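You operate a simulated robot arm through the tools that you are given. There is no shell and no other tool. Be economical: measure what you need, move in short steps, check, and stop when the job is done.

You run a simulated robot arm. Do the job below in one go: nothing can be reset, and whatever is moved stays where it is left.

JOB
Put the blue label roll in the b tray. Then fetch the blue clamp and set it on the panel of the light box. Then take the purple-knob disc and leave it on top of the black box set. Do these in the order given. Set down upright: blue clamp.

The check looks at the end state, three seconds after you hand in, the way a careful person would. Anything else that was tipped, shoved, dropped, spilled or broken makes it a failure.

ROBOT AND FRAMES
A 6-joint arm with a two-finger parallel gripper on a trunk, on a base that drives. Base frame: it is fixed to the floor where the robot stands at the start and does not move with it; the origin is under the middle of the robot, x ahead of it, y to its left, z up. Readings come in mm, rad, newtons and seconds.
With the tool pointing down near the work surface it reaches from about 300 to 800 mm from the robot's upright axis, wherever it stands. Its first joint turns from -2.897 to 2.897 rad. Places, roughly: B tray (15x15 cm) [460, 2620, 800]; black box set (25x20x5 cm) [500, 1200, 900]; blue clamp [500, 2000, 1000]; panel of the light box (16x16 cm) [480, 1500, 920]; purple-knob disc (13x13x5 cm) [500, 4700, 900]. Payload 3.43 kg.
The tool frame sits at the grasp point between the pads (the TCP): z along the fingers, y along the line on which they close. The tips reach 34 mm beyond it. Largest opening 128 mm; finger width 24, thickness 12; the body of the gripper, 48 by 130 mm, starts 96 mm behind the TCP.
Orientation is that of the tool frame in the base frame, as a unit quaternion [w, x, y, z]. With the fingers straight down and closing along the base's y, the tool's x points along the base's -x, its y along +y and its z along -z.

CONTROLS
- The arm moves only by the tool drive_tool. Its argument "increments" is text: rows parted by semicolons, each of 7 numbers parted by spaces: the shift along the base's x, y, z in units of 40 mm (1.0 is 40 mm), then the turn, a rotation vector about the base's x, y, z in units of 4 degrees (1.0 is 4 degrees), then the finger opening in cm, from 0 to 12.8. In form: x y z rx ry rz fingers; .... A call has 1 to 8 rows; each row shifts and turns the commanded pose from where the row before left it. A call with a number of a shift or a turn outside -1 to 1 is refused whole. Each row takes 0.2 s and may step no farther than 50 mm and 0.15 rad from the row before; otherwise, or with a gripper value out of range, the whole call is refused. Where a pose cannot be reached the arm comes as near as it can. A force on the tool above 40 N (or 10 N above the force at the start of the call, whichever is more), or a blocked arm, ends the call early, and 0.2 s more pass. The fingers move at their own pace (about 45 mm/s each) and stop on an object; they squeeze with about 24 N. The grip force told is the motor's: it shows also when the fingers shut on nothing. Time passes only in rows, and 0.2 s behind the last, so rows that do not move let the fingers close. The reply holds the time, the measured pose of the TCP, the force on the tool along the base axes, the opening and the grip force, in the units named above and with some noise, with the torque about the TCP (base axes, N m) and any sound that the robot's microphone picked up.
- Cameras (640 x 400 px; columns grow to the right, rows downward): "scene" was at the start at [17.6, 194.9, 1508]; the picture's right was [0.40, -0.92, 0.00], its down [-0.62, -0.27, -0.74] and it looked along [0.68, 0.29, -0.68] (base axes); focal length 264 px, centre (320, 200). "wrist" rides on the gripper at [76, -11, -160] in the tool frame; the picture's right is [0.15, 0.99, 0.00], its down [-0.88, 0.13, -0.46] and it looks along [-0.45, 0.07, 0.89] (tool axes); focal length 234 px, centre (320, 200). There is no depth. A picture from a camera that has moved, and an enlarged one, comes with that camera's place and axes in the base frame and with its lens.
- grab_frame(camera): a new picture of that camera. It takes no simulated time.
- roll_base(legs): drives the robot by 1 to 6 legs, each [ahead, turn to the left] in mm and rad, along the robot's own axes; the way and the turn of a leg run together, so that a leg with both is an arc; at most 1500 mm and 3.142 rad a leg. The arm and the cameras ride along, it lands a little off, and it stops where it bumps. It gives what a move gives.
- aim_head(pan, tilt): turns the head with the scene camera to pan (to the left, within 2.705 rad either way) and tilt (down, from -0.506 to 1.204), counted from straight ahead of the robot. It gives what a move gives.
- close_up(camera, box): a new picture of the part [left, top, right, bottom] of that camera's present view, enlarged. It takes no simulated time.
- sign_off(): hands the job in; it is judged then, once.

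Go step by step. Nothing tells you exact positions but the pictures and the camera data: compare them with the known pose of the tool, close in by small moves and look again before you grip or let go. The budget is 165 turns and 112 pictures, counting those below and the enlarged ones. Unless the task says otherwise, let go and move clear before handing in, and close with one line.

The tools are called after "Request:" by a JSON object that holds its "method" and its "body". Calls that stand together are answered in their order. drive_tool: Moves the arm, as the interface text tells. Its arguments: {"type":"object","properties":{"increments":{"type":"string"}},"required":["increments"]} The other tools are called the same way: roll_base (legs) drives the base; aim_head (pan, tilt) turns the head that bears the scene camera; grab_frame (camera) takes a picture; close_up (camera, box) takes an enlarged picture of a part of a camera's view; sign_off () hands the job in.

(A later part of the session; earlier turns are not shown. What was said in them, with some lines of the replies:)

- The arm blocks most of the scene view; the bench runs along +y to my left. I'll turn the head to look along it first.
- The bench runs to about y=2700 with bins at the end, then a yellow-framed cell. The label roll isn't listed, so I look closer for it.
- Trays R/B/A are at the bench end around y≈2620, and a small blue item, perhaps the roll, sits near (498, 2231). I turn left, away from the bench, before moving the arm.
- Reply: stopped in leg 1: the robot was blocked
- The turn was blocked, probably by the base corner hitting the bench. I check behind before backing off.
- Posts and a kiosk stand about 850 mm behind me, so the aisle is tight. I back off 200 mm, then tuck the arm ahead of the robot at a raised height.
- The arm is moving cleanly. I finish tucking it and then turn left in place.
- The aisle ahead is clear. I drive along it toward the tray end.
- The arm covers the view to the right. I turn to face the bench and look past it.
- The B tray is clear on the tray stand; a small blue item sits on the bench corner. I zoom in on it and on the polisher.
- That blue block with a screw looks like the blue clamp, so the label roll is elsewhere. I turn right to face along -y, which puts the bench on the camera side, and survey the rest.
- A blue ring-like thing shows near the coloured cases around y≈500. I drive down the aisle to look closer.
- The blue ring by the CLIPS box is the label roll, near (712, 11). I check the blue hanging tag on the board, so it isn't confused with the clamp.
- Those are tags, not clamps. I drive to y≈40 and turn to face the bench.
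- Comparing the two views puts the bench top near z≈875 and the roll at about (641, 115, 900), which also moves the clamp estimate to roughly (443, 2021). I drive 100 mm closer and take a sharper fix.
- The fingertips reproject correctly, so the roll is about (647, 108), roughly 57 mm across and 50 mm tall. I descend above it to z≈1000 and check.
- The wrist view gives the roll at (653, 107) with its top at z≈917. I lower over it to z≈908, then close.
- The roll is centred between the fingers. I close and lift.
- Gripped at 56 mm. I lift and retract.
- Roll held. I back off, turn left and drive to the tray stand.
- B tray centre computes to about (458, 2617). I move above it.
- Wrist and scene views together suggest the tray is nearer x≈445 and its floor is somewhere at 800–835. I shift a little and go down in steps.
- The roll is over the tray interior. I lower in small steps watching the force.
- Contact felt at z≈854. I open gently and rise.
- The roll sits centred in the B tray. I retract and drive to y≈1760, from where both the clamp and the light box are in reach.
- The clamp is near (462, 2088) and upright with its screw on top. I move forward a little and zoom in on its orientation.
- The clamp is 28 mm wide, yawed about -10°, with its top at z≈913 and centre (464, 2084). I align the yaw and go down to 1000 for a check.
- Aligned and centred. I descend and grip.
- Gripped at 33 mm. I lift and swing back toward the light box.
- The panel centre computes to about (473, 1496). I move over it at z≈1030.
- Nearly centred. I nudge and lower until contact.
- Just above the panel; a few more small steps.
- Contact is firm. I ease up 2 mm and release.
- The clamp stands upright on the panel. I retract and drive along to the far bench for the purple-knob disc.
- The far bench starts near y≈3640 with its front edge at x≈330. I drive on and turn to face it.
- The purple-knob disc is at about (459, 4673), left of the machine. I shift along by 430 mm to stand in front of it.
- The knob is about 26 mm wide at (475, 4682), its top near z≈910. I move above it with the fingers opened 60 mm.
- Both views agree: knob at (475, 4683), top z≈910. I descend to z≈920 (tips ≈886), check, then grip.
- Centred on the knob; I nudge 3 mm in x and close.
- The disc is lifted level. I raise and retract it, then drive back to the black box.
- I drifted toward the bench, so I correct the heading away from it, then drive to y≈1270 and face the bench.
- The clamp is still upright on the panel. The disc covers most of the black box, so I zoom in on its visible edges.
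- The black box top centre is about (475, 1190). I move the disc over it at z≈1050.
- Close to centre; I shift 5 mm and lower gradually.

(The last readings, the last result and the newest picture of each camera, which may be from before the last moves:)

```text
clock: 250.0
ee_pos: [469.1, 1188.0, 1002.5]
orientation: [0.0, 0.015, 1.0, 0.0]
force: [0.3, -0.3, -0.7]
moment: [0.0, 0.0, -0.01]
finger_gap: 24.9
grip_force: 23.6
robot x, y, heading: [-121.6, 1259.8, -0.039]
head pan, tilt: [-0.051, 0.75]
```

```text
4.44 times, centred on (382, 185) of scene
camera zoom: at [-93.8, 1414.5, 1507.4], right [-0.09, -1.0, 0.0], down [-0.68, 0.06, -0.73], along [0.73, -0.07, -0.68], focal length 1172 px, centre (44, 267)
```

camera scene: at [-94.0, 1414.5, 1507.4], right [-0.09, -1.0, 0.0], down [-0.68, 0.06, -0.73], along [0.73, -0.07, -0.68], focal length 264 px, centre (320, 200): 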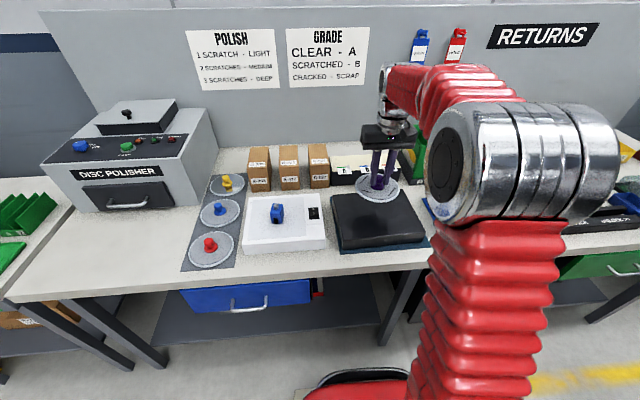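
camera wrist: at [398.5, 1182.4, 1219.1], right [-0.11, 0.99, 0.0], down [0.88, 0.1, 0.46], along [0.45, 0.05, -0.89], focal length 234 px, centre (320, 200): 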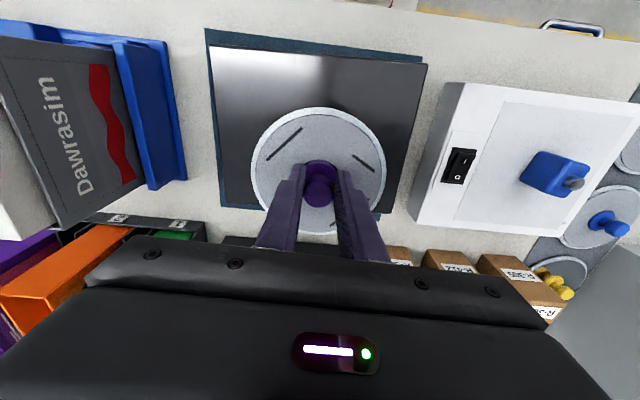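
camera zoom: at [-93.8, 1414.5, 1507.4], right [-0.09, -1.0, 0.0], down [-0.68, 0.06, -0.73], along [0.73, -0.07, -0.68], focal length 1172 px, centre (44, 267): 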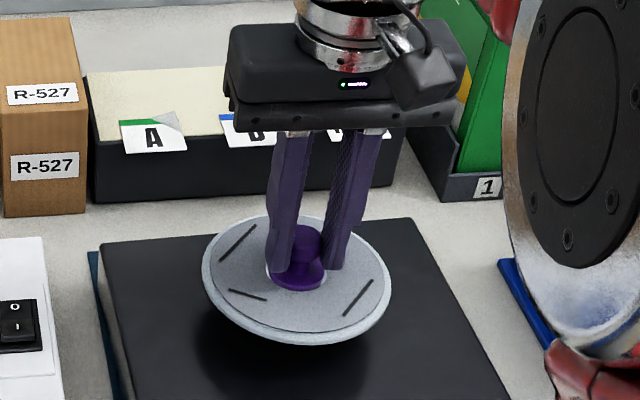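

Request:
{"method": "drive_tool", "body": {"increments": "0 0 -0.15 0 0 0 1.5; 0 0 -0.15 0 0 0 1.5; 0 0 -0.1 0 0 0 1.5"}}

Request:
{"method": "drive_tool", "body": {"increments": "0 0 -0.1 0 0 0 1.5"}}

Request:
{"method": "close_up", "body": {"camera": "scene", "box": [310, 150, 454, 240]}}

```text
clock: 250.8
ee_pos: [470.0, 1187.4, 985.0]
orientation: [0.0, 0.016, 1.0, 0.0]
force: [-0.1, -0.6, 0.3]
moment: [-0.02, 0.02, -0.02]
finger_gap: 25.1
grip_force: 23.9
robot x, y, heading: [-125.9, 1260.6, -0.037]
head pan, tilt: [-0.051, 0.75]
```

```text
clock: 251.2
ee_pos: [470.2, 1186.8, 980.7]
orientation: [0.0, 0.015, 1.0, 0.0]
force: [-0.8, -0.6, -0.3]
moment: [0.01, 0.03, 0.04]
finger_gap: 25.0
grip_force: 23.5
robot x, y, heading: [-121.4, 1263.0, -0.035]
head pan, tilt: [-0.051, 0.75]
```

```text
4.44 times, centred on (382, 195) of scene
camera zoom: at [-93.8, 1414.5, 1507.4], right [-0.09, -1.0, 0.0], down [-0.68, 0.06, -0.73], along [0.73, -0.07, -0.68], focal length 1172 px, centre (44, 222)
```

zoom: 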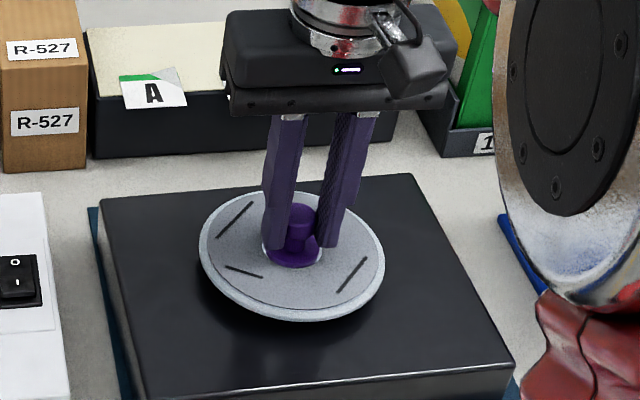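

Still slightly above the box; I continue in 3 mm steps.

Request:
{"method": "drive_tool", "body": {"increments": "0 0 -0.08 0 0 0 1.5; 0 0 -0.08 0 0 0 1.5"}}

Request:
{"method": "drive_tool", "body": {"increments": "0 0 -0.08 0 0 0 1.5"}}

```text
clock: 251.8
ee_pos: [468.2, 1188.7, 975.9]
orientation: [0.0, 0.015, 1.0, 0.001]
force: [0.7, -0.4, -0.5]
moment: [-0.01, -0.01, 0.03]
finger_gap: 24.7
grip_force: 24.4
robot x, y, heading: [-120.1, 1262.0, -0.04]
head pan, tilt: [-0.051, 0.75]
```

```text
clock: 252.2
ee_pos: [468.7, 1186.2, 972.7]
orientation: [0.0, 0.016, 1.0, -0.001]
force: [0.3, -0.3, -0.3]
moment: [-0.03, 0.02, 0.0]
finger_gap: 25.4
grip_force: 23.4
robot x, y, heading: [-121.3, 1264.1, -0.035]
head pan, tilt: [-0.051, 0.75]
```

Request:
{"method": "drive_tool", "body": {"increments": "0 0 -0.07 0 0 0 1.5; 0 0 -0.05 0 0 0 1.5"}}

Request:
{"method": "close_up", "body": {"camera": "scene", "box": [330, 170, 426, 230]}}

```text
clock: 252.8
ee_pos: [469.1, 1187.4, 968.8]
orientation: [0.001, 0.015, 1.0, 0.0]
force: [-6.6, -2.6, 16.4]
moment: [-0.01, 0.31, 0.02]
finger_gap: 24.8
grip_force: 23.9
robot x, y, heading: [-124.4, 1257.3, -0.041]
head pan, tilt: [-0.051, 0.75]
```

```text
6.67 times, centred on (378, 200) of scene
camera zoom: at [-94.6, 1414.5, 1507.4], right [-0.09, -1.0, 0.0], down [-0.68, 0.06, -0.73], along [0.73, -0.07, -0.68], focal length 1758 px, centre (-67, 200)
```

zoom: 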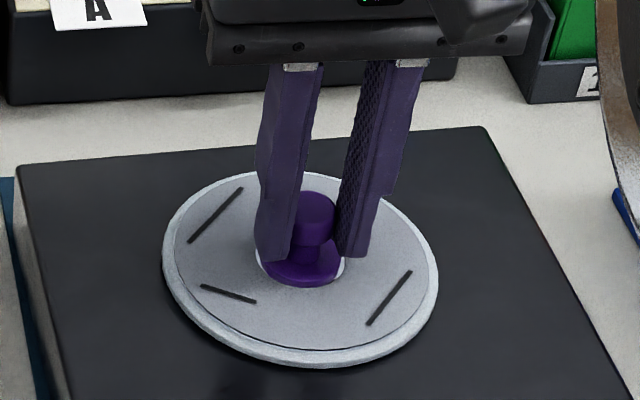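

Contact is made with 16 N and the disc lies flat. I ease off slightly, open, and rise.

Request:
{"method": "drive_tool", "body": {"increments": "0 0 0.06 0 0 0 1.5; 0 0 0 0 0 0 3.5; 0 0 0 0 0 0 5.5; 0 0 0 0 0 0 6; 0 0 0.6 0 0 0 6; 0 0 1 0 0 0 6; 0 0 1 0 0 0 6; 0 0 1 0 0 0 6"}}

Request:
{"method": "drive_tool", "body": {"increments": "0 0 1 0 0 0 6; -0.9 0.4 0.5 0 0 0 6; -0.9 0.4 0 0 0 0 6; -0.9 0.4 0 0 0 0 6; -0.9 0.4 0 0 0 0 6; -0.9 0.4 0 0 0 0 6"}}

Request:
{"method": "grab_frame", "body": {"camera": "scene"}}

Request:
{"method": "grab_frame", "body": {"camera": "wrist"}}

```text
clock: 254.6
ee_pos: [469.4, 1184.7, 1112.5]
orientation: [0.0, 0.016, 1.0, 0.0]
force: [-0.2, 0.2, 0.5]
moment: [-0.01, 0.02, 0.02]
finger_gap: 59.9
grip_force: 0.2
robot x, y, heading: [-123.6, 1258.3, -0.037]
head pan, tilt: [-0.051, 0.75]
```

```text
clock: 256.0
ee_pos: [290.6, 1268.2, 1171.7]
orientation: [0.0, 0.015, 1.0, 0.0]
force: [0.1, -0.6, -0.3]
moment: [-0.02, 0.02, 0.0]
finger_gap: 60.2
grip_force: 0.2
robot x, y, heading: [-121.6, 1259.5, -0.043]
head pan, tilt: [-0.051, 0.75]
```

```text
37 pictures are left
camera scene: at [-93.8, 1414.5, 1507.4], right [-0.09, -1.0, 0.0], down [-0.68, 0.06, -0.73], along [0.73, -0.07, -0.68], focal length 264 px, centre (320, 200)
```

scene: 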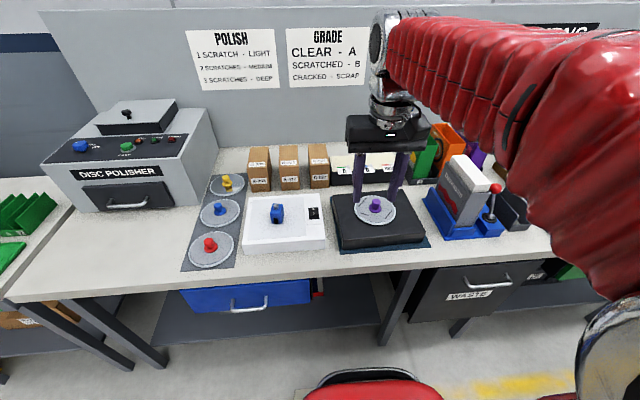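

```text
36 pictures are left
camera wrist: at [214.9, 1258.6, 1333.2], right [-0.11, 0.99, 0.0], down [0.88, 0.1, 0.46], along [0.45, 0.05, -0.89], focal length 234 px, centre (320, 200)
```

wrist: 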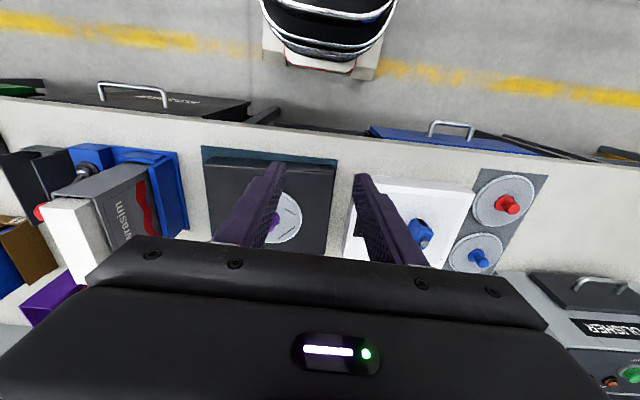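

All three items are in place: the roll is in the B tray, the clamp stands upright on the panel, and the disc lies flat on the black box. The gripper is clear, so I hand in.

Request:
{"method": "sign_off", "body": {}}

```text
The job is handed in.
```

The job is handed in: the blue label roll is in the B tray, the blue clamp stands upright on the light box panel, and the purple-knob disc lies flat on the black box set. My first base turn was blocked by something I couldn't see (probably the bench), but I saw nothing disturbed.
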